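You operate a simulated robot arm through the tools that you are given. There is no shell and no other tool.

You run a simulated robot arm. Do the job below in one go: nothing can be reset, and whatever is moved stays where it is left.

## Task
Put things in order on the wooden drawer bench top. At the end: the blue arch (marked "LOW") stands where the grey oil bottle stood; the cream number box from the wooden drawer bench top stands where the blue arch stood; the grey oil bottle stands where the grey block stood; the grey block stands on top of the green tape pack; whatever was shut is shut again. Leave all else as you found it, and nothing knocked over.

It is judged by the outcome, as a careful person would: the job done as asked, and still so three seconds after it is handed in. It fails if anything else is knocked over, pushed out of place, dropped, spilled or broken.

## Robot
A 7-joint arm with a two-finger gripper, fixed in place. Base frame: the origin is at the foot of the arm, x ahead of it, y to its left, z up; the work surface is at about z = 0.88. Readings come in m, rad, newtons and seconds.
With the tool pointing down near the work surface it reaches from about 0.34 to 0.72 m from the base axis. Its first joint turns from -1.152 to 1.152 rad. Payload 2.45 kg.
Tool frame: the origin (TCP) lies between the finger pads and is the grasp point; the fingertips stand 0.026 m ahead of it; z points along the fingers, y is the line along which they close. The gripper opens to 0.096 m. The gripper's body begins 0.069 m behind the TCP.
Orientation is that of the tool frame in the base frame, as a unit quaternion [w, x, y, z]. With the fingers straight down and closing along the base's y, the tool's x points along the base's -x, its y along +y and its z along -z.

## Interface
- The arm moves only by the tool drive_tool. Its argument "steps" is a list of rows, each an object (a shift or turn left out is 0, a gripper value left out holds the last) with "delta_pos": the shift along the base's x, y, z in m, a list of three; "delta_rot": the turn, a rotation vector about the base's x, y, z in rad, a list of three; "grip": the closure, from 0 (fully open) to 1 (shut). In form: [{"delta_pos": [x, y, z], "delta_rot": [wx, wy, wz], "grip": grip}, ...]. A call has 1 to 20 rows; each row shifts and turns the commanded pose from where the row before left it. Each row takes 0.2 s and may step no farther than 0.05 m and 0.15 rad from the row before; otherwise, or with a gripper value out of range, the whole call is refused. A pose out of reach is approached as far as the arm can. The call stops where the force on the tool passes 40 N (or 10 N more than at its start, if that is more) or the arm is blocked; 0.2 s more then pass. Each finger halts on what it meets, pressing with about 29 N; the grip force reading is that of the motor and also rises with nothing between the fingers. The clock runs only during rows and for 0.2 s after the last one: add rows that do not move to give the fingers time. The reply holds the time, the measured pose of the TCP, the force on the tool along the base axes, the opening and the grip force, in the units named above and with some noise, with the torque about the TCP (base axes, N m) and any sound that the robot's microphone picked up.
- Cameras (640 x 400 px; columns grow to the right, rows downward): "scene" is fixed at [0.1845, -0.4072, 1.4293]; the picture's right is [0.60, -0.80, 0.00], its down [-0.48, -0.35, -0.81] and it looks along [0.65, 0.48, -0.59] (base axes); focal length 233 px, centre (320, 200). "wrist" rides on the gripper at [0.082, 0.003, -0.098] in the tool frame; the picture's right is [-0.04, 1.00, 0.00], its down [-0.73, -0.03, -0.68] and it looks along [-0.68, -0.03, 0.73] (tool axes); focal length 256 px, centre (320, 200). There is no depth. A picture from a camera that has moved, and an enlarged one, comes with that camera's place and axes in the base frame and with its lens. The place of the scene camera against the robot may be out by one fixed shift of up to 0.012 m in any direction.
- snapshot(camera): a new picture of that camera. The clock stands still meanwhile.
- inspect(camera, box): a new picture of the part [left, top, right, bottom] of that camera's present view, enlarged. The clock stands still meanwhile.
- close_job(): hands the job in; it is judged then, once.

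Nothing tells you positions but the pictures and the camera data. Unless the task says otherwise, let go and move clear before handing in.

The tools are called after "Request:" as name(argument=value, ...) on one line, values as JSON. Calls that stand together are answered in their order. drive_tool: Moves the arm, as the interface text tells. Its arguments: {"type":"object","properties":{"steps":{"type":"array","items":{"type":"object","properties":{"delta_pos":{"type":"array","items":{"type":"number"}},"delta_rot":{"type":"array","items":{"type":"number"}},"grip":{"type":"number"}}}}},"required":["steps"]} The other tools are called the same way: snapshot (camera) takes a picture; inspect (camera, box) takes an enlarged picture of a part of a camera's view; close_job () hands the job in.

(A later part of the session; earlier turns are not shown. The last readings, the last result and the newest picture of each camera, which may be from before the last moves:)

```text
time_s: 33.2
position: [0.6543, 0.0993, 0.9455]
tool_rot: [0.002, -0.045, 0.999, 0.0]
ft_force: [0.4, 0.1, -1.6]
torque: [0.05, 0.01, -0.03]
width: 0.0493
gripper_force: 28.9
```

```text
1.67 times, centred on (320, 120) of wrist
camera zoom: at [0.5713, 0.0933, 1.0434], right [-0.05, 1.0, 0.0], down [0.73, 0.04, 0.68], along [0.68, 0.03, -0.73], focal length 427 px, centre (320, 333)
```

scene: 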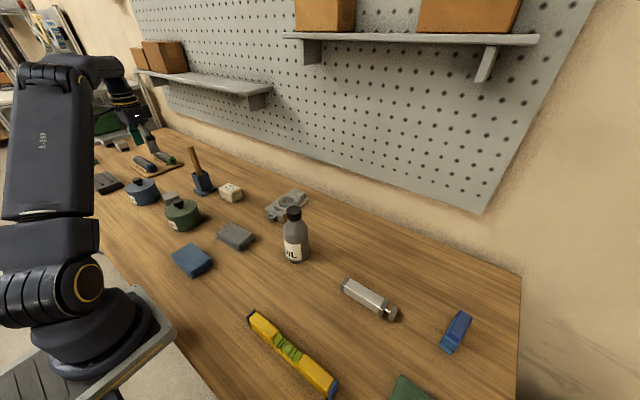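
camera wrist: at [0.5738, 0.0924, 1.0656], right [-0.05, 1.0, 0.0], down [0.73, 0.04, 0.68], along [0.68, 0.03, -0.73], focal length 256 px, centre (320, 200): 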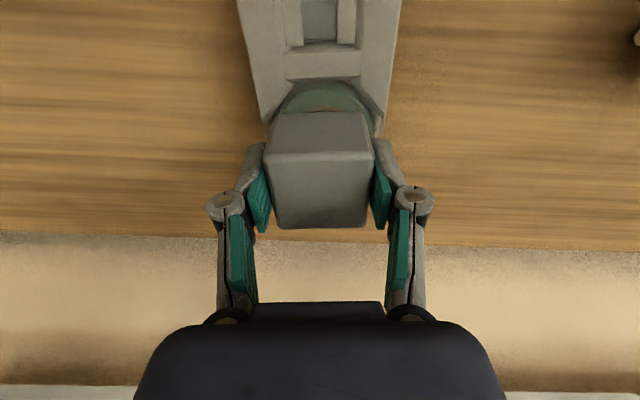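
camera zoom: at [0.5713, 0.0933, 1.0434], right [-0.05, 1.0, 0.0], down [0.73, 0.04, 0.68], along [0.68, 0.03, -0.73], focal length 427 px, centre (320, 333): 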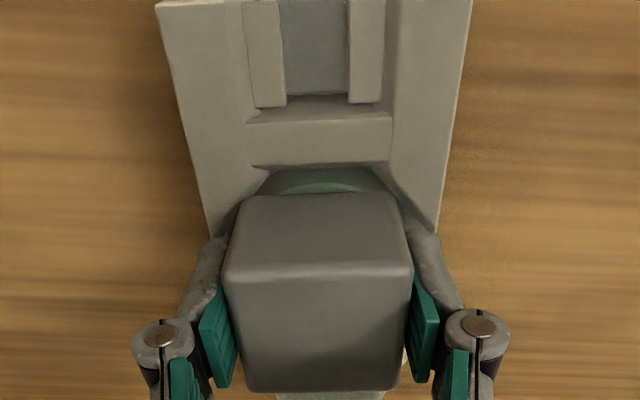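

The cube sits level on the ring, centred across the pack. I'll touch it down a hair and open slowly.

Request:
drive_tool(steps=[{"delta_pos": [0, 0, -0.0006]}, {}, {"grip": 0.42}, {"grip": 0.38}, {"grip": 0.33}, {"grip": 0.3}, {}, {}])

Request:
inspect(camera="wrist", box=[200, 0, 440, 240])

Request:
inspect(camera="scene", box=[250, 160, 320, 220])

```text
time_s: 35.0
position: [0.655, 0.0993, 0.9445]
tool_rot: [0.003, -0.045, 0.999, -0.001]
ft_force: [-0.8, 0.0, -0.5]
torque: [0.02, 0.0, 0.01]
width: 0.0671
gripper_force: 0.1
```

```text
1.67 times, centred on (320, 120) of wrist
camera zoom: at [0.5719, 0.0932, 1.0433], right [-0.05, 1.0, 0.0], down [0.73, 0.04, 0.68], along [0.68, 0.03, -0.73], focal length 427 px, centre (320, 333)
```

zoom: 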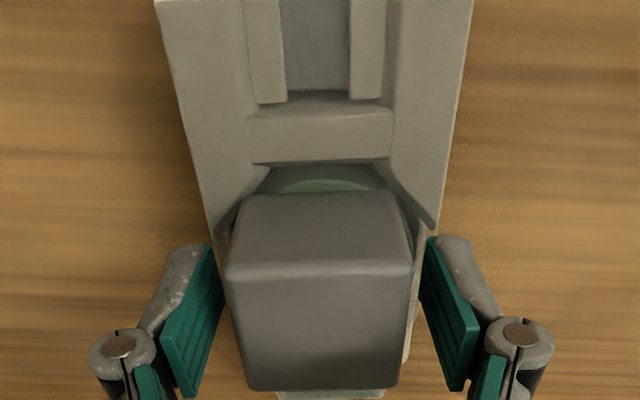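

```text
6.67 times, centred on (285, 190) of scene
camera zoom: at [0.1845, -0.4072, 1.4293], right [0.6, -0.8, 0.0], down [-0.48, -0.35, -0.81], along [0.65, 0.48, -0.59], focal length 1551 px, centre (553, 267)
```

zoom: 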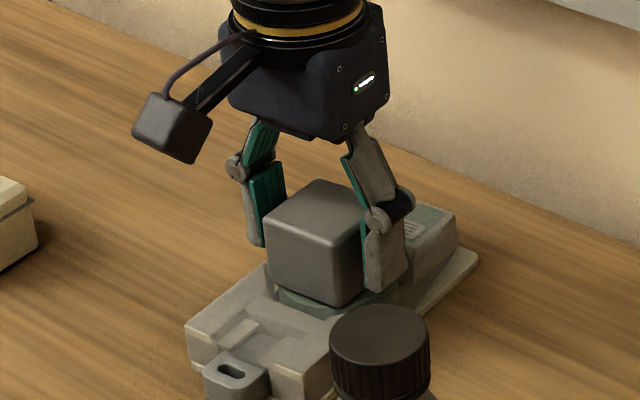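

The cube is standing on the pack. I'll rise straight up, then move back to look at the bottle.

Request:
drive_tool(steps=[{"delta_pos": [0, 0, 0.02]}, {"delta_pos": [0, 0, 0.04]}, {"delta_pos": [0, 0, 0.045]}, {"delta_pos": [0, 0, 0.045]}, {"delta_pos": [0, 0, 0.045]}, {"delta_pos": [0, 0, 0.045]}, {"delta_pos": [-0.04, -0.025, 0], "delta_rot": [0, 0, -0.045], "grip": 0.0}, {"delta_pos": [-0.04, -0.025, 0], "delta_rot": [0, 0, -0.045]}, {"delta_pos": [-0.04, -0.025, 0]}, {"delta_pos": [-0.03, -0.035, 0]}, {"delta_pos": [-0.02, -0.035, 0]}, {"delta_pos": [0, -0.035, 0]}, {}, {}])

Request:
snapshot(camera="wrist")

Request:
snapshot(camera="scene")

```text
time_s: 38.0
position: [0.488, -0.0839, 1.1867]
tool_rot: [0.004, -0.001, 1.0, -0.001]
ft_force: [0.6, -0.3, 0.8]
torque: [-0.01, 0.01, 0.0]
width: 0.0957
gripper_force: 0.1
```

```text
taken
camera wrist: at [0.4035, -0.0817, 1.2841], right [0.04, 1.0, 0.0], down [0.73, -0.03, 0.68], along [0.68, -0.03, -0.73], focal length 256 px, centre (320, 200)
```

wrist: 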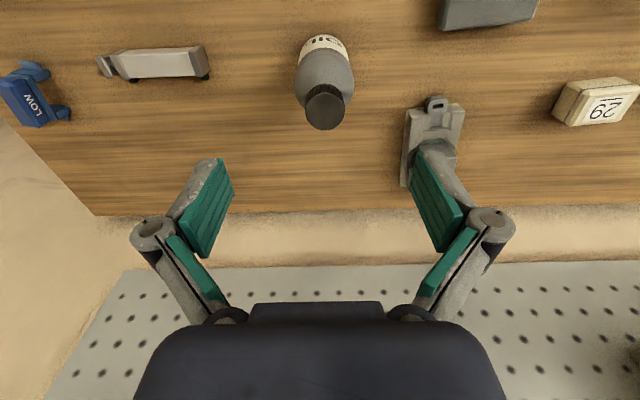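

```text
taken
```

scene: 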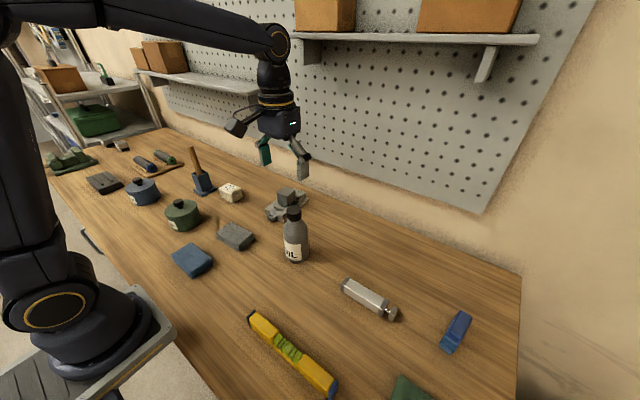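

The cube stands on the pack, and the "LOW" lettering on the blue arch is confirmed. Now I'll measure the bottle.

Request:
inspect(camera="wrist", box=[260, 20, 400, 140])

Request:
inspect(camera="scene", box=[260, 180, 340, 275])

Request:
inspect(camera="wrist", box=[0, 40, 100, 140])

Request:
inspect(camera="wrist", box=[380, 60, 640, 200])

```text
3.33 times, centred on (330, 80) of wrist
camera zoom: at [0.4035, -0.0817, 1.2841], right [0.04, 1.0, 0.0], down [0.73, -0.03, 0.68], along [0.68, -0.03, -0.73], focal length 853 px, centre (287, 600)
```

zoom: 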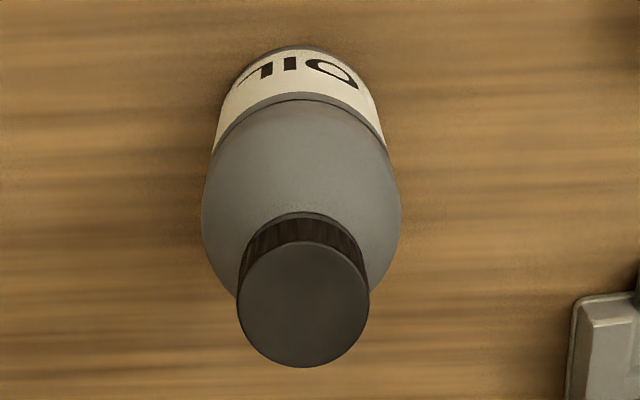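

```text
4.21 times, centred on (300, 228) of scene
camera zoom: at [0.1845, -0.4072, 1.4293], right [0.6, -0.8, 0.0], down [-0.48, -0.35, -0.81], along [0.65, 0.48, -0.59], focal length 980 px, centre (404, 84)
```

zoom: 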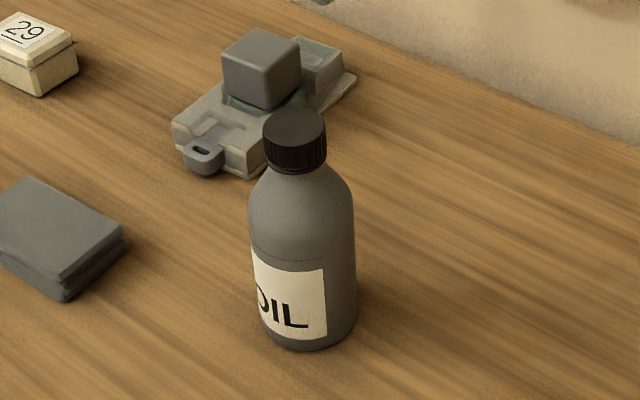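

```text
4.00 times, centred on (50, 90) of wrist
camera zoom: at [0.4035, -0.0817, 1.2841], right [0.04, 1.0, 0.0], down [0.73, -0.03, 0.68], along [0.68, -0.03, -0.73], focal length 1024 px, centre (1400, 640)
```

zoom: 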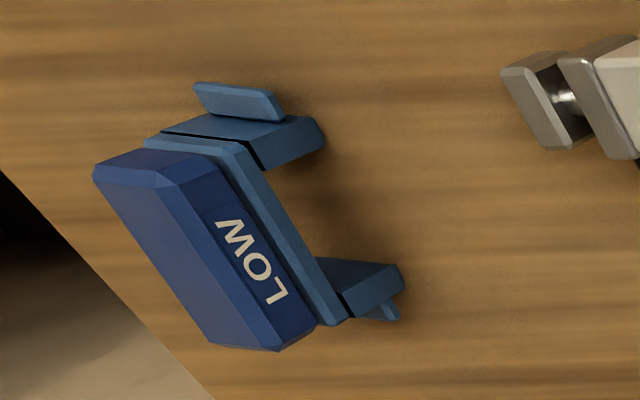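

```text
2.46 times, centred on (510, 130) of wrist
camera zoom: at [0.4035, -0.0817, 1.2841], right [0.04, 1.0, 0.0], down [0.73, -0.03, 0.68], along [0.68, -0.03, -0.73], focal length 630 px, centre (-148, 372)
```

zoom: 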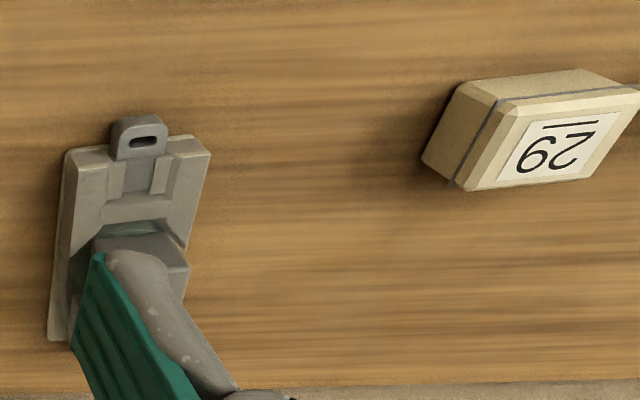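

The bottle stands at about (0.510, -0.082), 0.072 m across, with its cap top near z = 1.043. I'll position above it and check centring before straddling.

Request:
drive_tool(steps=[{"delta_pos": [0.022, 0.002, -0.03]}, {"delta_pos": [0, 0, -0.04]}, {"delta_pos": [0, 0, -0.015]}, {}, {}])

Request:
snapshot(camera="wrist")

Request:
inspect(camera="scene", box=[230, 150, 370, 270])

```text
time_s: 39.2
position: [0.5086, -0.0799, 1.0995]
tool_rot: [0.003, -0.002, 1.0, -0.001]
ft_force: [-1.1, 0.0, -0.2]
torque: [0.01, 0.0, -0.03]
width: 0.0955
gripper_force: 0.0
```

```text
taken
camera wrist: at [0.4247, -0.0775, 1.1976], right [0.04, 1.0, 0.0], down [0.73, -0.03, 0.68], along [0.68, -0.03, -0.73], focal length 256 px, centre (320, 200)
```

wrist: 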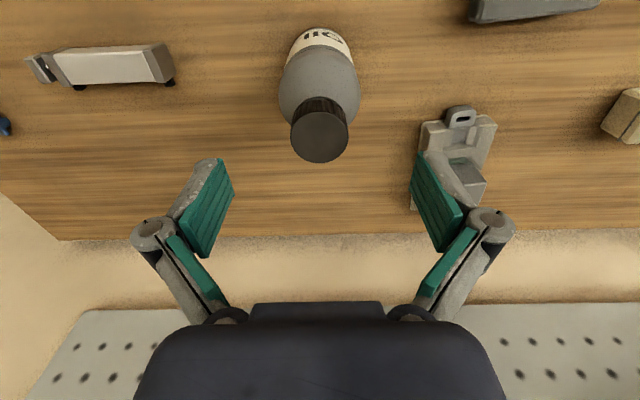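

```text
3.33 times, centred on (300, 210) of scene
camera zoom: at [0.1845, -0.4072, 1.4293], right [0.6, -0.8, 0.0], down [-0.48, -0.35, -0.81], along [0.65, 0.48, -0.59], focal length 776 px, centre (387, 167)
```

zoom: 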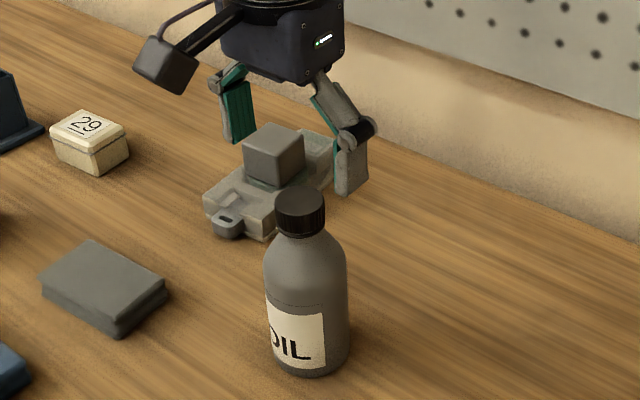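

The cap centre reads about (0.509, -0.082), so I'm within 2 mm. I'll descend part way with the fingers straddling the bottle and recheck.

Request:
drive_tool(steps=[{"delta_pos": [0.0005, -0.0017, -0.03]}, {"delta_pos": [0, 0, -0.03]}, {"delta_pos": [0, 0, -0.02]}, {}, {}])

Request:
snapshot(camera="wrist")

Request:
inspect(camera="scene", box=[230, 150, 370, 270])

```text
time_s: 40.4
position: [0.5074, -0.0808, 1.0204]
tool_rot: [0.003, 0.0, 1.0, -0.002]
ft_force: [-0.2, 0.1, 0.6]
torque: [-0.02, -0.02, 0.0]
width: 0.0961
gripper_force: 0.0
```

```text
taken
camera wrist: at [0.4254, -0.0789, 1.1179], right [0.04, 1.0, 0.0], down [0.73, -0.03, 0.68], along [0.68, -0.03, -0.73], focal length 256 px, centre (320, 200)
```

wrist: 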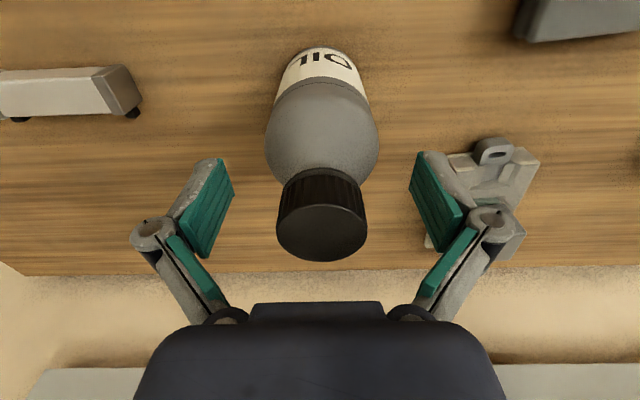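

```text
3.33 times, centred on (300, 210) of scene
camera zoom: at [0.1845, -0.4072, 1.4293], right [0.6, -0.8, 0.0], down [-0.48, -0.35, -0.81], along [0.65, 0.48, -0.59], focal length 776 px, centre (387, 167)
```

zoom: 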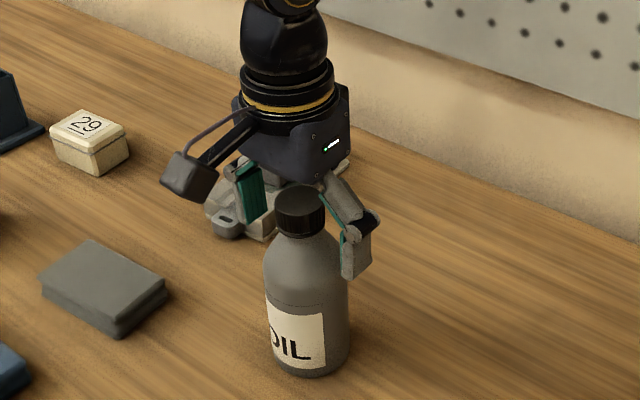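

The refined cap position is x ≈ 0.512, y ≈ -0.082, top z ≈ 1.037. I'll shift 4 mm forward and lower to TCP z ≈ 0.98 so the fingers hold the top of the straight body.

Request:
drive_tool(steps=[{"delta_pos": [0.004, -0.001, -0.01]}, {"delta_pos": [0, 0, -0.015]}, {"delta_pos": [0, 0, -0.015]}, {}, {}])

Request:
snapshot(camera="wrist")

Request:
inspect(camera="scene", box=[250, 160, 350, 270])

```text
time_s: 41.6
position: [0.5147, -0.0834, 0.9802]
tool_rot: [0.005, -0.002, 1.0, -0.001]
ft_force: [0.9, 1.2, 15.0]
torque: [-0.01, 0.17, 0.0]
width: 0.096
gripper_force: 0.0
```

```text
taken
camera wrist: at [0.4292, -0.0812, 1.0789], right [0.04, 1.0, 0.0], down [0.73, -0.03, 0.69], along [0.69, -0.03, -0.73], focal length 256 px, centre (320, 200)
```

wrist: 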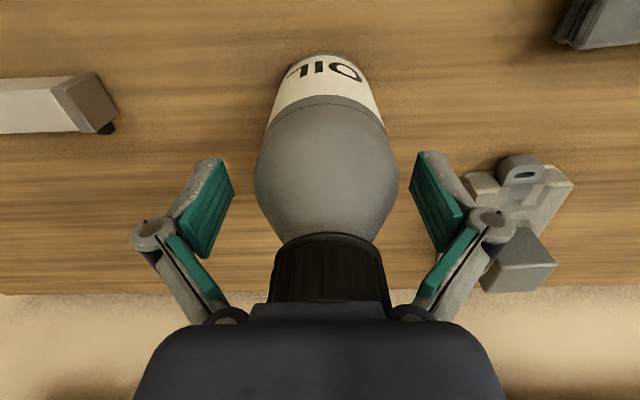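

```text
3.64 times, centred on (300, 215) of scene
camera zoom: at [0.1842, -0.4071, 1.4293], right [0.6, -0.8, 0.0], down [-0.48, -0.35, -0.81], along [0.65, 0.48, -0.59], focal length 846 px, centre (393, 146)
```

zoom: 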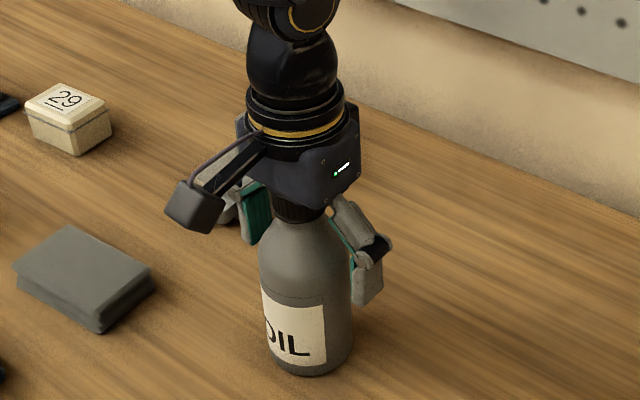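

The gripper's body is just touching the cap (15 N), so the cap top is near 1.049. I'll raise 4 mm to unload before gripping.

Request:
drive_tool(steps=[{"delta_pos": [0, 0, 0.002]}, {"delta_pos": [0, 0, 0.002]}, {}, {}])

Request:
snapshot(camera="wrist")

```text
time_s: 42.6
position: [0.5119, -0.0825, 0.9842]
tool_rot: [0.003, -0.001, 1.0, -0.001]
ft_force: [-0.4, 0.2, -0.2]
torque: [-0.02, 0.0, 0.0]
width: 0.0961
gripper_force: 0.1
```

```text
taken
camera wrist: at [0.4292, -0.0812, 1.0822], right [0.04, 1.0, 0.0], down [0.73, -0.03, 0.68], along [0.68, -0.03, -0.73], focal length 256 px, centre (320, 200)
```

wrist: 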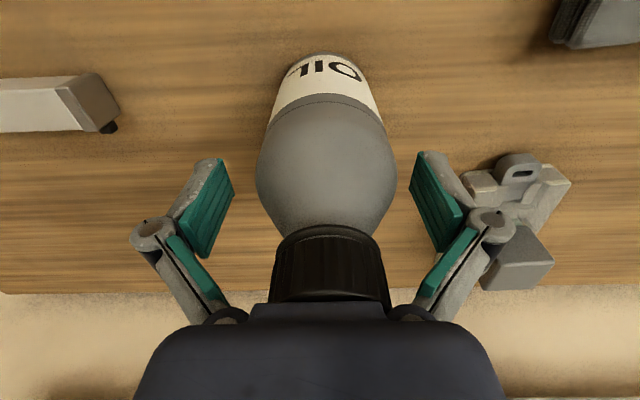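

Unloaded now, with the finger pads overlapping the top of the straight body. I'll close and test with a small lift.

Request:
drive_tool(steps=[{"grip": 1}, {}, {}, {}, {}])

Request:
snapshot(camera="wrist")

Request:
inspect(camera="scene", box=[250, 160, 350, 270])

```text
time_s: 43.8
position: [0.513, -0.0833, 0.9842]
tool_rot: [0.003, -0.001, 1.0, -0.001]
ft_force: [-0.9, 2.3, 4.9]
torque: [0.18, 0.16, -0.03]
width: 0.0666
gripper_force: 29.1
```

```text
taken
camera wrist: at [0.4293, -0.081, 1.0824], right [0.04, 1.0, 0.0], down [0.73, -0.03, 0.68], along [0.68, -0.03, -0.73], focal length 256 px, centre (320, 200)
```

wrist: 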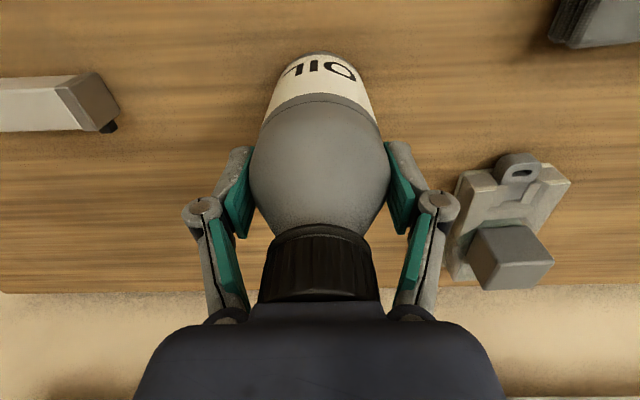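

```text
3.64 times, centred on (300, 215) of scene
camera zoom: at [0.1844, -0.4071, 1.4293], right [0.6, -0.8, 0.0], down [-0.48, -0.35, -0.81], along [0.65, 0.48, -0.59], focal length 846 px, centre (393, 146)
```

zoom: 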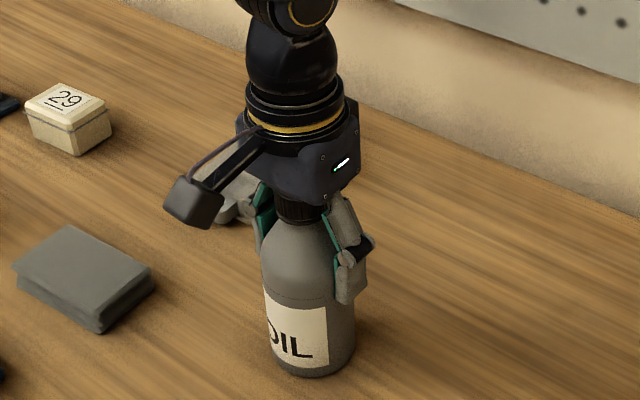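

Gripped at width 0.0666, and the bottle shifted about 4 mm in -y on closing, so its original centre was about (0.512, -0.079). I'll test with a small slow lift.

Request:
drive_tool(steps=[{"delta_pos": [0, 0, 0.003]}, {"delta_pos": [0, 0, 0.003]}, {"delta_pos": [0, 0, 0.004]}, {}, {}])

Request:
snapshot(camera="wrist")

Request:
inspect(camera="scene", box=[250, 160, 350, 270])

```text
time_s: 45.0
position: [0.5107, -0.0823, 0.996]
tool_rot: [0.002, 0.0, 1.0, -0.001]
ft_force: [0.2, 0.4, -3.1]
torque: [-0.02, -0.02, -0.01]
width: 0.0666
gripper_force: 28.7
```

```text
taken
camera wrist: at [0.4276, -0.0806, 1.0937], right [0.04, 1.0, 0.0], down [0.73, -0.03, 0.68], along [0.68, -0.03, -0.73], focal length 256 px, centre (320, 200)
```

wrist: 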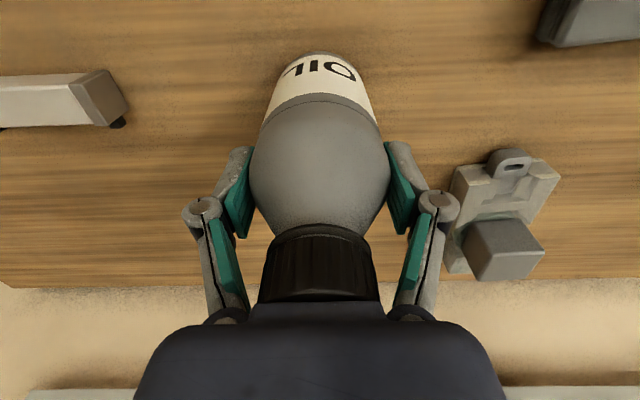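

```text
3.64 times, centred on (300, 215) of scene
camera zoom: at [0.1845, -0.4072, 1.4293], right [0.6, -0.8, 0.0], down [-0.48, -0.35, -0.81], along [0.65, 0.48, -0.59], focal length 846 px, centre (393, 146)
```

zoom: 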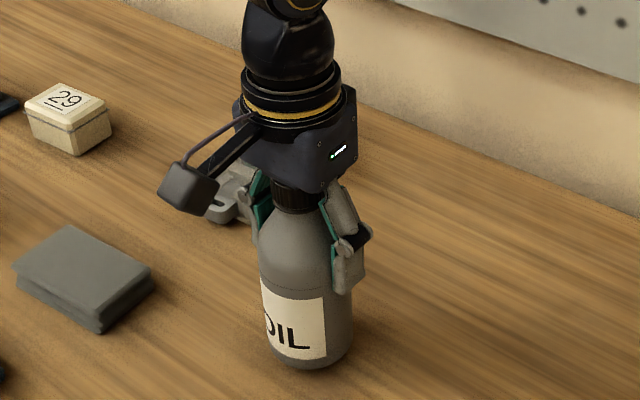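

The bottle holds firmly and hangs straight (about 3 N). I'll lift it clear and carry it toward the cube's old spot at (0.413, 0.460).

Request:
drive_tool(steps=[{"delta_pos": [0, 0, 0.02]}, {"delta_pos": [0, 0, 0.03]}, {"delta_pos": [0, 0, 0.04]}, {"delta_pos": [0, 0, 0.04]}, {"delta_pos": [0, 0, 0.014]}, {"delta_pos": [-0.004, 0.02, 0]}, {"delta_pos": [-0.0065, 0.036, 0]}, {"delta_pos": [-0.0065, 0.036, 0]}, {"delta_pos": [-0.0065, 0.036, 0]}, {"delta_pos": [-0.0065, 0.036, 0], "delta_rot": [0, 0, -0.04]}, {"delta_pos": [-0.0065, 0.036, 0], "delta_rot": [0, 0, -0.04]}, {"delta_pos": [-0.0065, 0.036, 0], "delta_rot": [0, 0, -0.04]}, {"delta_pos": [-0.0065, 0.036, 0], "delta_rot": [0, 0, -0.04]}, {"delta_pos": [-0.0065, 0.036, 0], "delta_rot": [0, 0, -0.04]}, {"delta_pos": [-0.0065, 0.036, 0]}, {"delta_pos": [-0.0065, 0.036, 0]}, {"delta_pos": [-0.0065, 0.036, 0]}, {"delta_pos": [-0.0065, 0.036, 0]}, {"delta_pos": [-0.0065, 0.036, 0]}, {}])

Request:
drive_tool(steps=[{"delta_pos": [-0.0065, 0.036, 0]}, {"delta_pos": [-0.0012, 0.019, 0]}, {}, {}])

Request:
snapshot(camera="wrist")

Request:
snapshot(camera="scene")

```text
time_s: 49.2
position: [0.4231, 0.4031, 1.1396]
tool_rot: [0.002, 0.099, 0.995, -0.002]
ft_force: [0.4, 0.5, -2.9]
torque: [-0.04, -0.02, -0.02]
width: 0.0668
gripper_force: 29.2
```

```text
time_s: 50.2
position: [0.4168, 0.4592, 1.1373]
tool_rot: [0.003, 0.1, 0.995, -0.002]
ft_force: [-0.3, -0.2, -3.0]
torque: [0.02, 0.01, 0.0]
width: 0.0667
gripper_force: 29.0
```

```text
taken
camera wrist: at [0.3357, 0.4779, 1.2356], right [0.24, 0.97, 0.0], down [0.71, -0.17, 0.68], along [0.66, -0.16, -0.73], focal length 256 px, centre (320, 200)
```

wrist: 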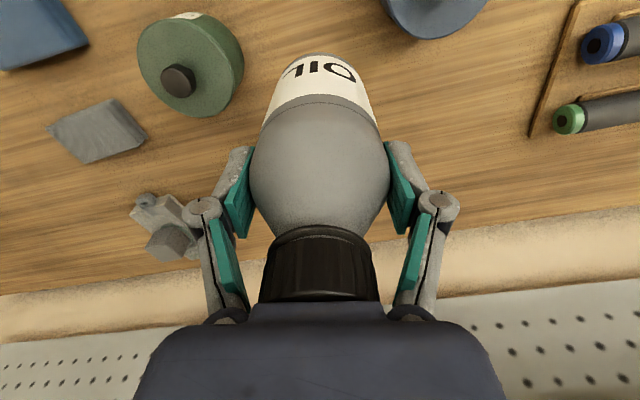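

```text
taken
```

scene: 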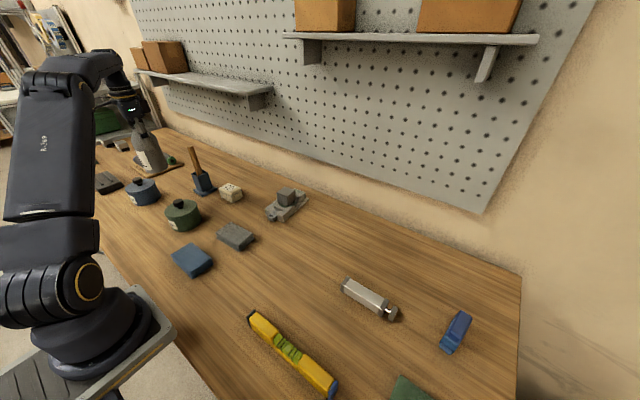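

The bottle is over the target, and both pots stand clear on either side. I'll lower it to about 2 cm above the table and check.

Request:
drive_tool(steps=[{"delta_pos": [-0.001, 0.0, -0.03]}, {"delta_pos": [0, 0, -0.035]}, {"delta_pos": [0, 0, -0.035]}, {"delta_pos": [0, 0, -0.03]}, {}, {}])

Request:
snapshot(camera="wrist")

Request:
inspect(camera="scene", box=[110, 130, 250, 240])

```text
time_s: 51.6
position: [0.412, 0.4628, 1.0104]
tool_rot: [0.003, 0.099, 0.995, -0.001]
ft_force: [0.1, 0.6, -3.9]
torque: [-0.01, 0.0, -0.01]
width: 0.0664
gripper_force: 28.5
```

```text
taken
camera wrist: at [0.3316, 0.4803, 1.1079], right [0.24, 0.97, 0.0], down [0.71, -0.17, 0.68], along [0.66, -0.16, -0.73], focal length 256 px, centre (320, 200)
```

wrist: 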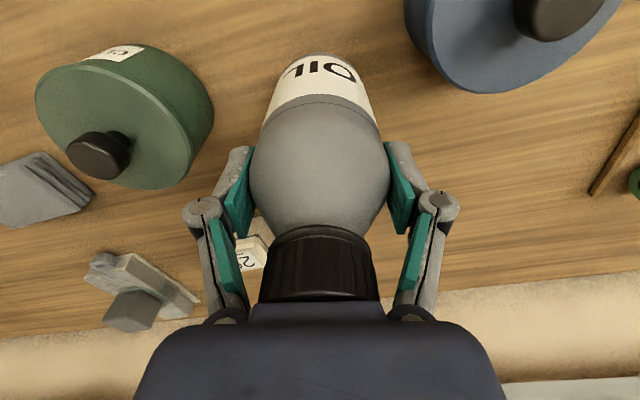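

```text
3.64 times, centred on (180, 185) of scene
camera zoom: at [0.1845, -0.4071, 1.4293], right [0.6, -0.8, 0.0], down [-0.48, -0.35, -0.81], along [0.65, 0.48, -0.59], focal length 846 px, centre (829, 254)
```

zoom: 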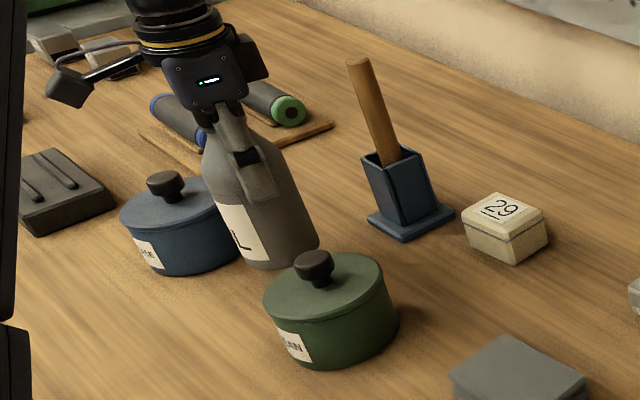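

Clear on both sides. I'll lower the last part in small steps, watching the force.

Request:
drive_tool(steps=[{"delta_pos": [0.001, -0.001, -0.008]}, {"delta_pos": [0, 0, -0.007]}, {"delta_pos": [0, 0, -0.004]}, {}, {}])

Request:
drive_tool(steps=[{"delta_pos": [0, 0, -0.002]}, {}, {}])

```text
time_s: 52.8
position: [0.4163, 0.4595, 0.9912]
tool_rot: [0.003, 0.099, 0.995, -0.001]
ft_force: [-0.7, -0.3, -3.6]
torque: [0.01, -0.01, -0.01]
width: 0.0665
gripper_force: 28.8
```

```text
time_s: 53.6
position: [0.4146, 0.4595, 0.9876]
tool_rot: [0.003, 0.099, 0.995, -0.001]
ft_force: [-0.5, 0.3, -2.8]
torque: [0.02, -0.03, -0.02]
width: 0.0665
gripper_force: 29.0
```

Request:
drive_tool(steps=[{"delta_pos": [0, 0, -0.0015]}, {}, {}])

```text
time_s: 54.4
position: [0.415, 0.4594, 0.9875]
tool_rot: [0.003, 0.099, 0.995, -0.001]
ft_force: [0.5, -0.3, -3.4]
torque: [-0.04, 0.01, 0.0]
width: 0.0665
gripper_force: 28.9
```

Still no contact at TCP z ≈ 0.987; continuing in small steps.

Request:
drive_tool(steps=[{"delta_pos": [0, 0, -0.0015]}, {}, {}])

```text
time_s: 55.2
position: [0.4154, 0.4591, 0.9843]
tool_rot: [0.003, 0.099, 0.995, -0.002]
ft_force: [-0.2, 0.0, -3.2]
torque: [0.03, 0.0, 0.04]
width: 0.0664
gripper_force: 28.4
```

The bottle is still hanging freely; another small step down.

Request:
drive_tool(steps=[{"delta_pos": [0, 0, -0.0015]}, {}, {}])

```text
time_s: 56.0
position: [0.4154, 0.4596, 0.9851]
tool_rot: [0.004, 0.099, 0.995, 0.0]
ft_force: [-3.2, -1.3, 15.0]
torque: [-0.29, 0.21, 0.0]
width: 0.0668
gripper_force: 28.4
```

The bottle has touched down. I'll ease off slightly and open the fingers evenly.

Request:
drive_tool(steps=[{"delta_pos": [0, 0, 0.0008]}, {}])

Request:
drive_tool(steps=[{"grip": 0.28}, {"grip": 0.24}, {"grip": 0.2}, {"grip": 0.15}, {"grip": 0.08}, {}, {}])

Request:
snapshot(camera="wrist")

Request:
inspect(camera="scene", box=[110, 130, 250, 240])

```text
time_s: 56.6
position: [0.4159, 0.4594, 0.9844]
tool_rot: [0.004, 0.1, 0.995, -0.001]
ft_force: [0.0, 1.7, 14.6]
torque: [0.02, 0.11, 0.02]
width: 0.0667
gripper_force: 28.9
```

```text
time_s: 58.2
position: [0.4156, 0.4575, 0.9848]
tool_rot: [0.003, 0.099, 0.995, -0.002]
ft_force: [0.1, -0.3, -0.2]
torque: [-0.01, 0.0, -0.01]
width: 0.0886
gripper_force: 0.0
```

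```text
taken
camera wrist: at [0.3341, 0.477, 1.0817], right [0.24, 0.97, 0.0], down [0.71, -0.17, 0.68], along [0.66, -0.16, -0.73], focal length 256 px, centre (320, 200)
```

wrist: 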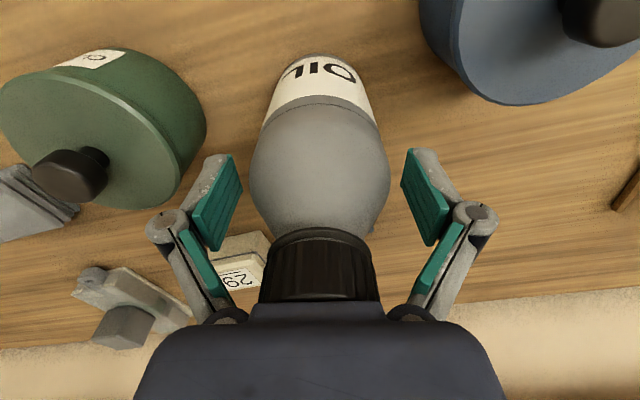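

```text
3.64 times, centred on (180, 185) of scene
camera zoom: at [0.1845, -0.4072, 1.4293], right [0.6, -0.8, 0.0], down [-0.48, -0.35, -0.81], along [0.65, 0.48, -0.59], focal length 846 px, centre (829, 254)
```

zoom: 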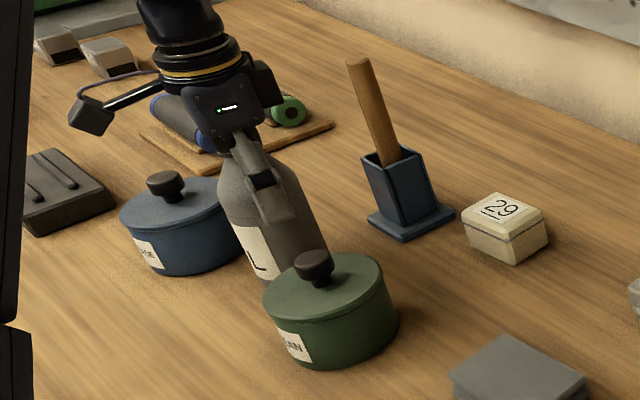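

The bottle is standing upright in the cube's old spot. I'll rise straight up, then head over to the blue arch.

Request:
drive_tool(steps=[{"delta_pos": [0, 0, 0.015]}, {"delta_pos": [0, 0, 0.03]}, {"delta_pos": [0, 0, 0.04]}, {"delta_pos": [0, 0, 0.045]}, {"delta_pos": [0, 0, 0.045]}, {"delta_pos": [0, 0, 0.025]}, {}])

Request:
snapshot(camera="wrist")

Request:
drive_tool(steps=[{"delta_pos": [0.006, -0.048, 0], "grip": 0, "delta_rot": [0, 0, 0.1]}, {"delta_pos": [0.006, -0.048, 0], "delta_rot": [0, 0, 0.1]}, {"delta_pos": [0.006, -0.048, 0]}, {"delta_pos": [0.006, -0.048, 0]}, {"delta_pos": [0.006, -0.048, 0]}, {"delta_pos": [0.006, -0.048, 0]}, {"delta_pos": [0.006, -0.048, 0]}, {"delta_pos": [0.006, -0.048, 0]}, {"delta_pos": [0.006, -0.048, 0]}, {"delta_pos": [0.006, -0.048, 0]}, {"delta_pos": [0.006, -0.048, 0]}, {"delta_pos": [0.0, -0.048, 0]}, {"delta_pos": [0.0, -0.048, 0]}, {"delta_pos": [0.0, -0.048, 0]}, {"delta_pos": [0.0, -0.048, 0]}, {"delta_pos": [0.0, -0.048, 0]}, {"delta_pos": [0.0, -0.048, 0]}, {"delta_pos": [0.0, -0.048, 0]}, {}])

Request:
snapshot(camera="wrist")

Request:
snapshot(camera="scene")

```text
time_s: 59.8
position: [0.4187, 0.4602, 1.1849]
tool_rot: [0.003, 0.099, 0.995, -0.002]
ft_force: [-0.3, -0.5, 1.0]
torque: [0.02, 0.02, 0.03]
width: 0.0882
gripper_force: 0.1
```

```text
taken
camera wrist: at [0.3365, 0.4786, 1.2832], right [0.24, 0.97, 0.0], down [0.71, -0.17, 0.68], along [0.66, -0.16, -0.73], focal length 256 px, centre (320, 200)
```

wrist: 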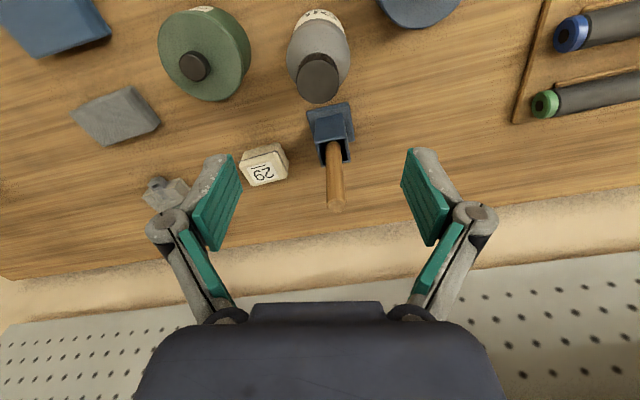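

```text
time_s: 63.8
position: [0.4816, -0.4039, 1.1881]
tool_rot: [0.003, -0.001, 1.0, 0.0]
ft_force: [-0.3, -0.2, -0.2]
torque: [0.01, 0.02, -0.01]
width: 0.0961
gripper_force: 0.0
```

```text
taken
camera wrist: at [0.3979, -0.4026, 1.286], right [0.04, 1.0, 0.0], down [0.73, -0.03, 0.68], along [0.68, -0.03, -0.73], focal length 256 px, centre (320, 200)
```

wrist: 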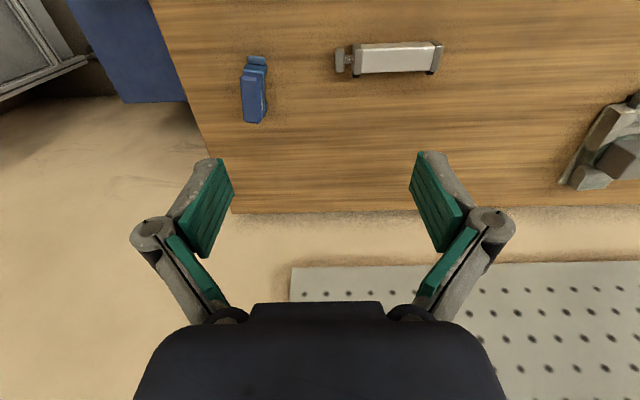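

```text
taken
```

scene: 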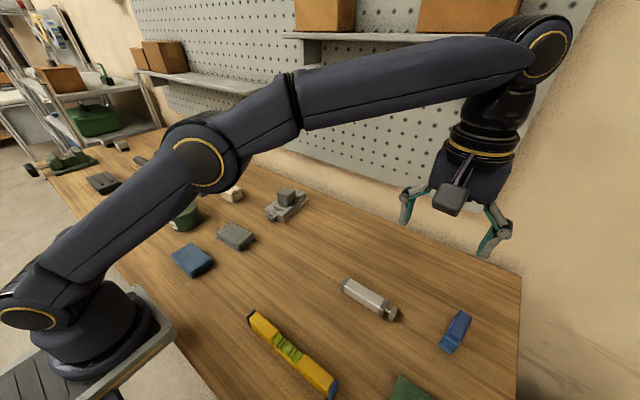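

Now I'll move over the blue arch near (0.525, -0.50) for a close look.

Request:
drive_tool(steps=[{"delta_pos": [0.005, -0.045, -0.02]}, {"delta_pos": [0.005, -0.045, -0.02]}, {"delta_pos": [0.005, -0.006, -0.04]}, {}, {}])

Request:
snapshot(camera="wrist")

Request:
inspect(camera="wrist", box=[240, 0, 400, 130])

Request:
inspect(camera="scene", box=[120, 150, 340, 280])

```text
time_s: 65.0
position: [0.4803, -0.452, 1.1095]
tool_rot: [0.004, -0.001, 1.0, -0.001]
ft_force: [0.0, -0.2, 0.2]
torque: [-0.02, 0.02, -0.01]
width: 0.0958
gripper_force: 0.0
out of reach, approached as far as the arm can: row 1, 2
```

```text
taken
camera wrist: at [0.3961, -0.4502, 1.2076], right [0.04, 1.0, 0.0], down [0.73, -0.03, 0.68], along [0.68, -0.03, -0.73], focal length 256 px, centre (320, 200)
```

wrist: 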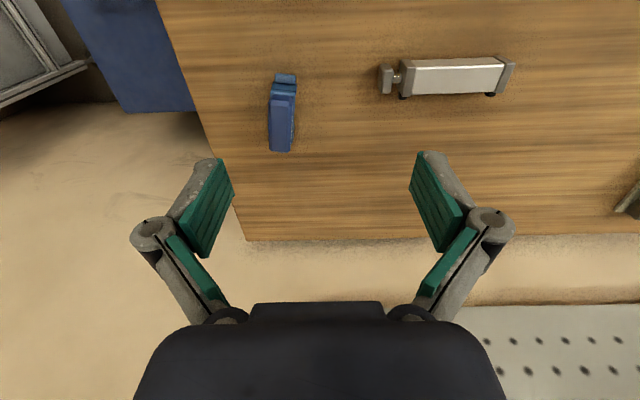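

```text
3.08 times, centred on (320, 65) of wrist
camera zoom: at [0.3961, -0.4502, 1.2076], right [0.04, 1.0, 0.0], down [0.73, -0.03, 0.68], along [0.68, -0.03, -0.73], focal length 788 px, centre (320, 615)
```

zoom: 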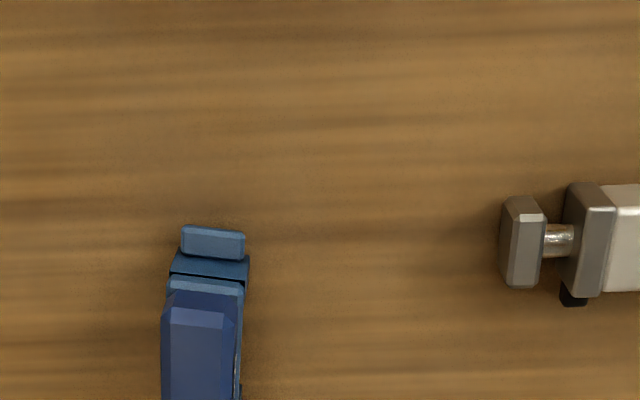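

```text
2.91 times, centred on (230, 215) of scene
camera zoom: at [0.1845, -0.4072, 1.4293], right [0.6, -0.8, 0.0], down [-0.48, -0.35, -0.81], along [0.65, 0.48, -0.59], focal length 677 px, centre (582, 156)
```

zoom: 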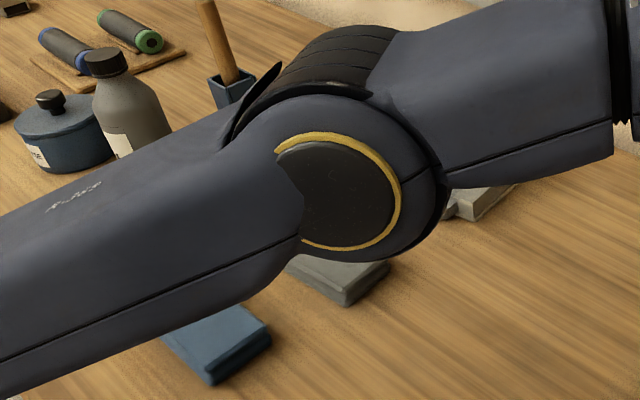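

The arch is near (0.53, -0.50), right at the edge of a vertical reach. Tilting the fingers outward about y keeps the closing line along y and gains reach, so I'll tilt 0.3 rad and move closer.

Request:
drive_tool(steps=[{"delta_pos": [0, 0, -0.03], "delta_rot": [0, -0.1, 0]}, {"delta_pos": [0, -0.01, -0.03], "delta_rot": [0, -0.1, 0]}, {"delta_pos": [0, -0.02, -0.02], "delta_rot": [0, -0.1, 0]}, {"delta_pos": [0.0, -0.02, 0]}, {"delta_pos": [0.0, 0, 0]}, {}])

Request:
snapshot(camera="wrist")

Request:
inspect(camera="wrist", box=[230, 40, 410, 180])

Request:
inspect(camera="scene", box=[400, 220, 540, 380])

```text
time_s: 66.4
position: [0.4771, -0.502, 1.0284]
tool_rot: [0.153, -0.001, 0.988, -0.001]
ft_force: [0.2, -0.5, 0.1]
torque: [-0.01, -0.01, -0.01]
width: 0.0961
gripper_force: 0.0
```

```text
taken
camera wrist: at [0.3678, -0.5009, 1.0976], right [0.04, 1.0, 0.01], down [0.49, -0.03, 0.87], along [0.87, -0.03, -0.5], focal length 256 px, centre (320, 200)
```

wrist: 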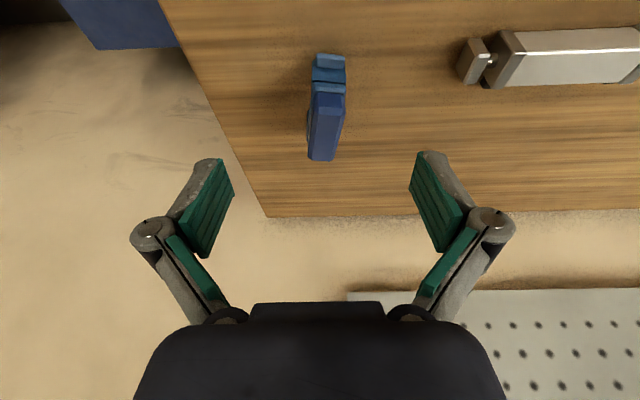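

```text
2.86 times, centred on (320, 110) of wrist
camera zoom: at [0.3678, -0.5009, 1.0976], right [0.04, 1.0, 0.01], down [0.49, -0.03, 0.87], along [0.87, -0.03, -0.5], focal length 731 px, centre (320, 457)
```

zoom: 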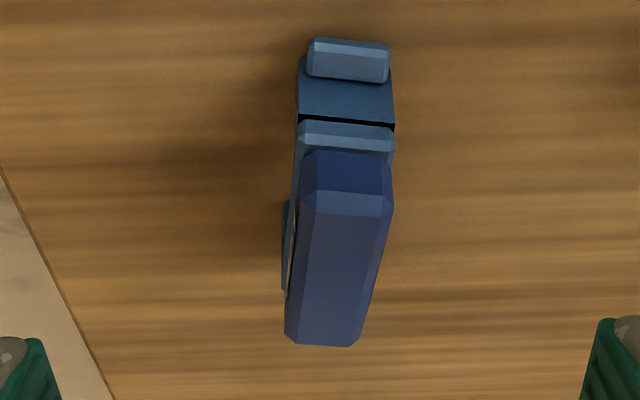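

```text
2.50 times, centred on (470, 300) of scene
camera zoom: at [0.1845, -0.4072, 1.4293], right [0.6, -0.8, 0.0], down [-0.48, -0.35, -0.81], along [0.65, 0.48, -0.59], focal length 582 px, centre (-55, -50)
```

zoom: 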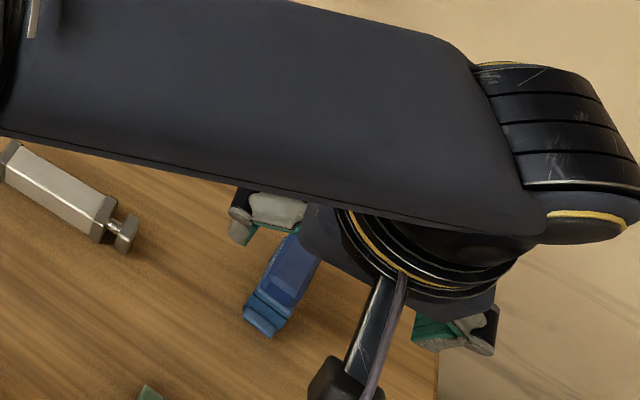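

The arch stands on two feet: body about 0.023 m wide, top near z = 0.947, centre about (0.530, -0.501), turned about -0.15 rad. I'll move above it with matching yaw and a narrower opening.

Request:
drive_tool(steps=[{"delta_pos": [0.02, 0.0, 0], "delta_rot": [0, 0, -0.075], "grip": 0.3}, {"delta_pos": [0.02, 0, -0.01], "delta_rot": [0, 0, -0.075]}, {"delta_pos": [0.01, 0, -0.01]}, {}, {}])

Request:
snapshot(camera="wrist")

Request:
inspect(camera="wrist", box=[220, 40, 420, 240])

```text
time_s: 67.6
position: [0.5274, -0.5013, 1.0114]
tool_rot: [0.151, 0.074, 0.986, -0.012]
ft_force: [0.3, 0.1, 0.0]
torque: [0.0, 0.01, -0.01]
width: 0.0673
gripper_force: 0.2
```

```text
taken
camera wrist: at [0.4198, -0.4826, 1.0799], right [0.19, 0.98, 0.01], down [0.49, -0.1, 0.87], along [0.85, -0.16, -0.5], focal length 256 px, centre (320, 200)
```

wrist: 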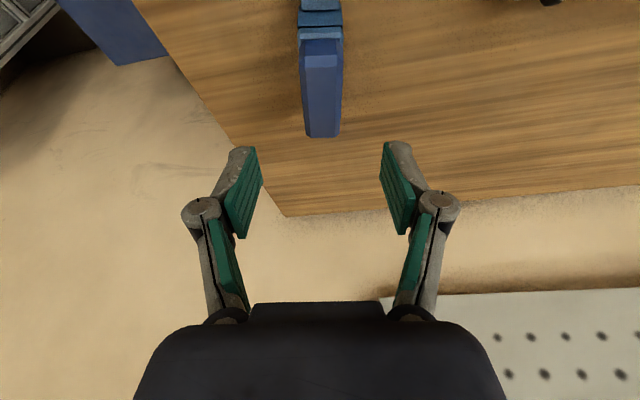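

```text
2.00 times, centred on (320, 140) of wrist
camera zoom: at [0.4198, -0.4826, 1.0799], right [0.19, 0.98, 0.01], down [0.49, -0.1, 0.87], along [0.85, -0.16, -0.5], focal length 512 px, centre (320, 320)
```

zoom: 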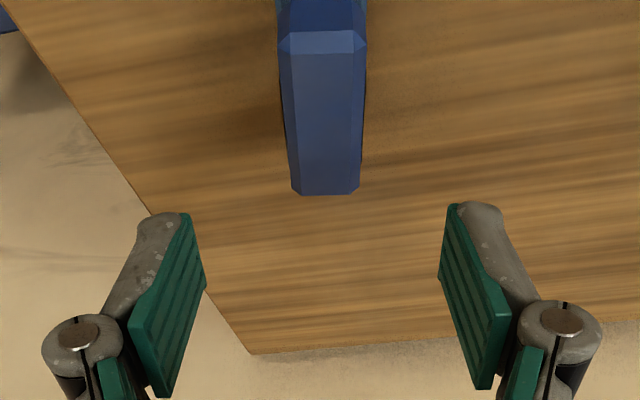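

The gripper is squarely over the middle of the arch and within reach. I'll descend to grasp the body.

Request:
drive_tool(steps=[{"delta_pos": [0, 0, -0.03]}, {"delta_pos": [0, 0, -0.03]}, {"delta_pos": [0, 0, -0.02]}, {}, {}])

Request:
inspect(camera="wrist", box=[200, 60, 440, 280])

Request:
inspect(camera="scene", box=[400, 250, 520, 360])

```text
time_s: 68.8
position: [0.5254, -0.4995, 0.9316]
tool_rot: [0.151, 0.074, 0.986, -0.013]
ft_force: [-0.1, -0.2, 0.5]
torque: [0.01, 0.0, -0.01]
width: 0.0669
gripper_force: 0.0
```

```text
1.82 times, centred on (320, 170) of wrist
camera zoom: at [0.4185, -0.4817, 1.0005], right [0.19, 0.98, 0.01], down [0.49, -0.1, 0.87], along [0.85, -0.16, -0.5], focal length 465 px, centre (320, 254)
```

zoom: 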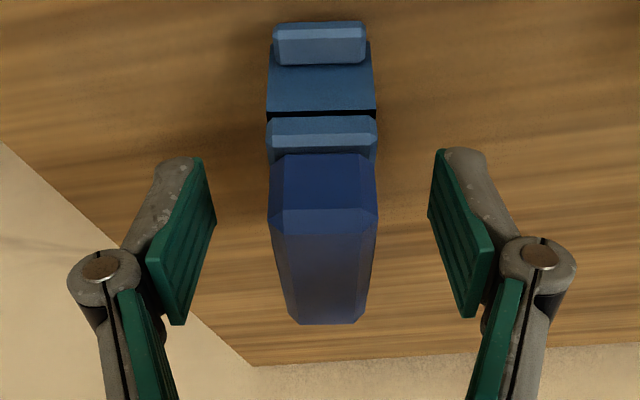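

```text
3.64 times, centred on (460, 305) of scene
camera zoom: at [0.1845, -0.4072, 1.4293], right [0.6, -0.8, 0.0], down [-0.48, -0.35, -0.81], along [0.65, 0.48, -0.59], focal length 846 px, centre (-189, -182)
```

zoom: 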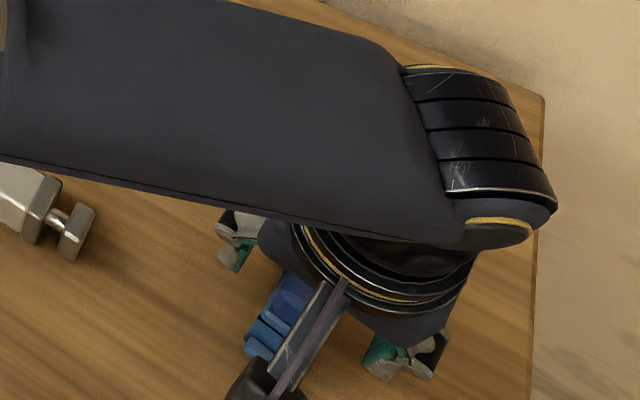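

Well centred. I'll lower 6 mm more and close on the arch.

Request:
drive_tool(steps=[{"delta_pos": [0.003, -0.0005, -0.006]}, {}, {"grip": 0.5}, {"grip": 0.6}, {"grip": 1}, {}, {}, {}])

Request:
inspect(camera="wrist", box=[200, 60, 440, 280])

```text
time_s: 70.6
position: [0.5291, -0.5006, 0.9248]
tool_rot: [0.152, 0.074, 0.986, -0.013]
ft_force: [0.4, -0.4, 0.9]
torque: [-0.03, -0.03, -0.01]
width: 0.0266
gripper_force: 28.7
```

```text
1.82 times, centred on (320, 170) of wrist
camera zoom: at [0.4222, -0.4827, 0.9939], right [0.19, 0.98, 0.01], down [0.49, -0.1, 0.87], along [0.85, -0.16, -0.5], focal length 465 px, centre (320, 254)
```

zoom: 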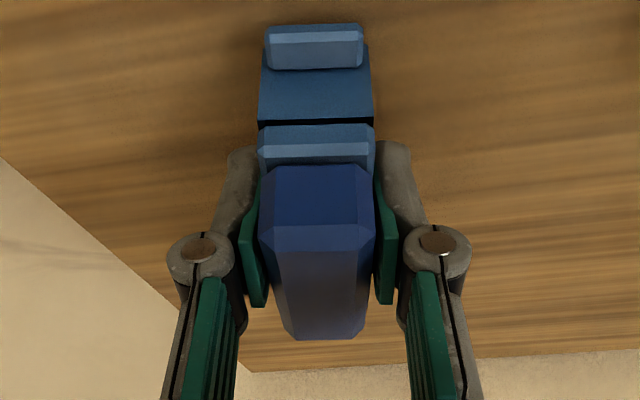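

The arch is gripped (width 0.0266), and its centre stood at about (0.529, -0.501). I'll lift it gently and carry it along y to the bottle's old spot at (0.510, -0.079).

Request:
drive_tool(steps=[{"delta_pos": [0, 0, 0.01]}, {"delta_pos": [0, 0, 0.02]}, {"delta_pos": [-0.005, 0, 0.03]}, {"delta_pos": [-0.005, 0, 0.025]}, {}])

Request:
snapshot(camera="wrist")

Request:
snapshot(camera="scene")

```text
time_s: 71.8
position: [0.5202, -0.5011, 1.01]
tool_rot: [0.152, 0.073, 0.986, -0.012]
ft_force: [-0.1, 0.5, -0.3]
torque: [-0.02, 0.0, -0.03]
width: 0.0267
gripper_force: 28.9
```

```text
taken
camera wrist: at [0.4125, -0.4826, 1.0795], right [0.19, 0.98, 0.01], down [0.49, -0.1, 0.87], along [0.85, -0.16, -0.5], focal length 256 px, centre (320, 200)
```

wrist: 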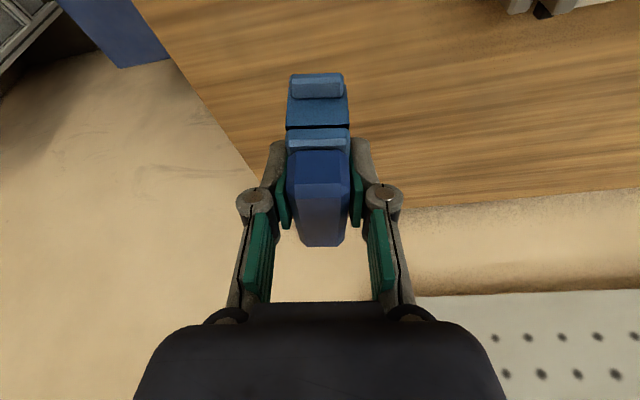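

```text
taken
```

scene: 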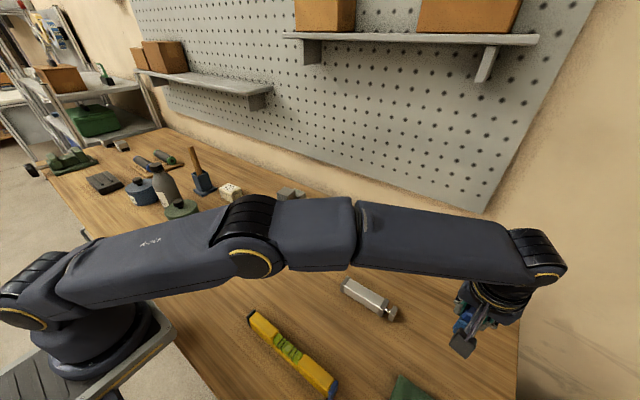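

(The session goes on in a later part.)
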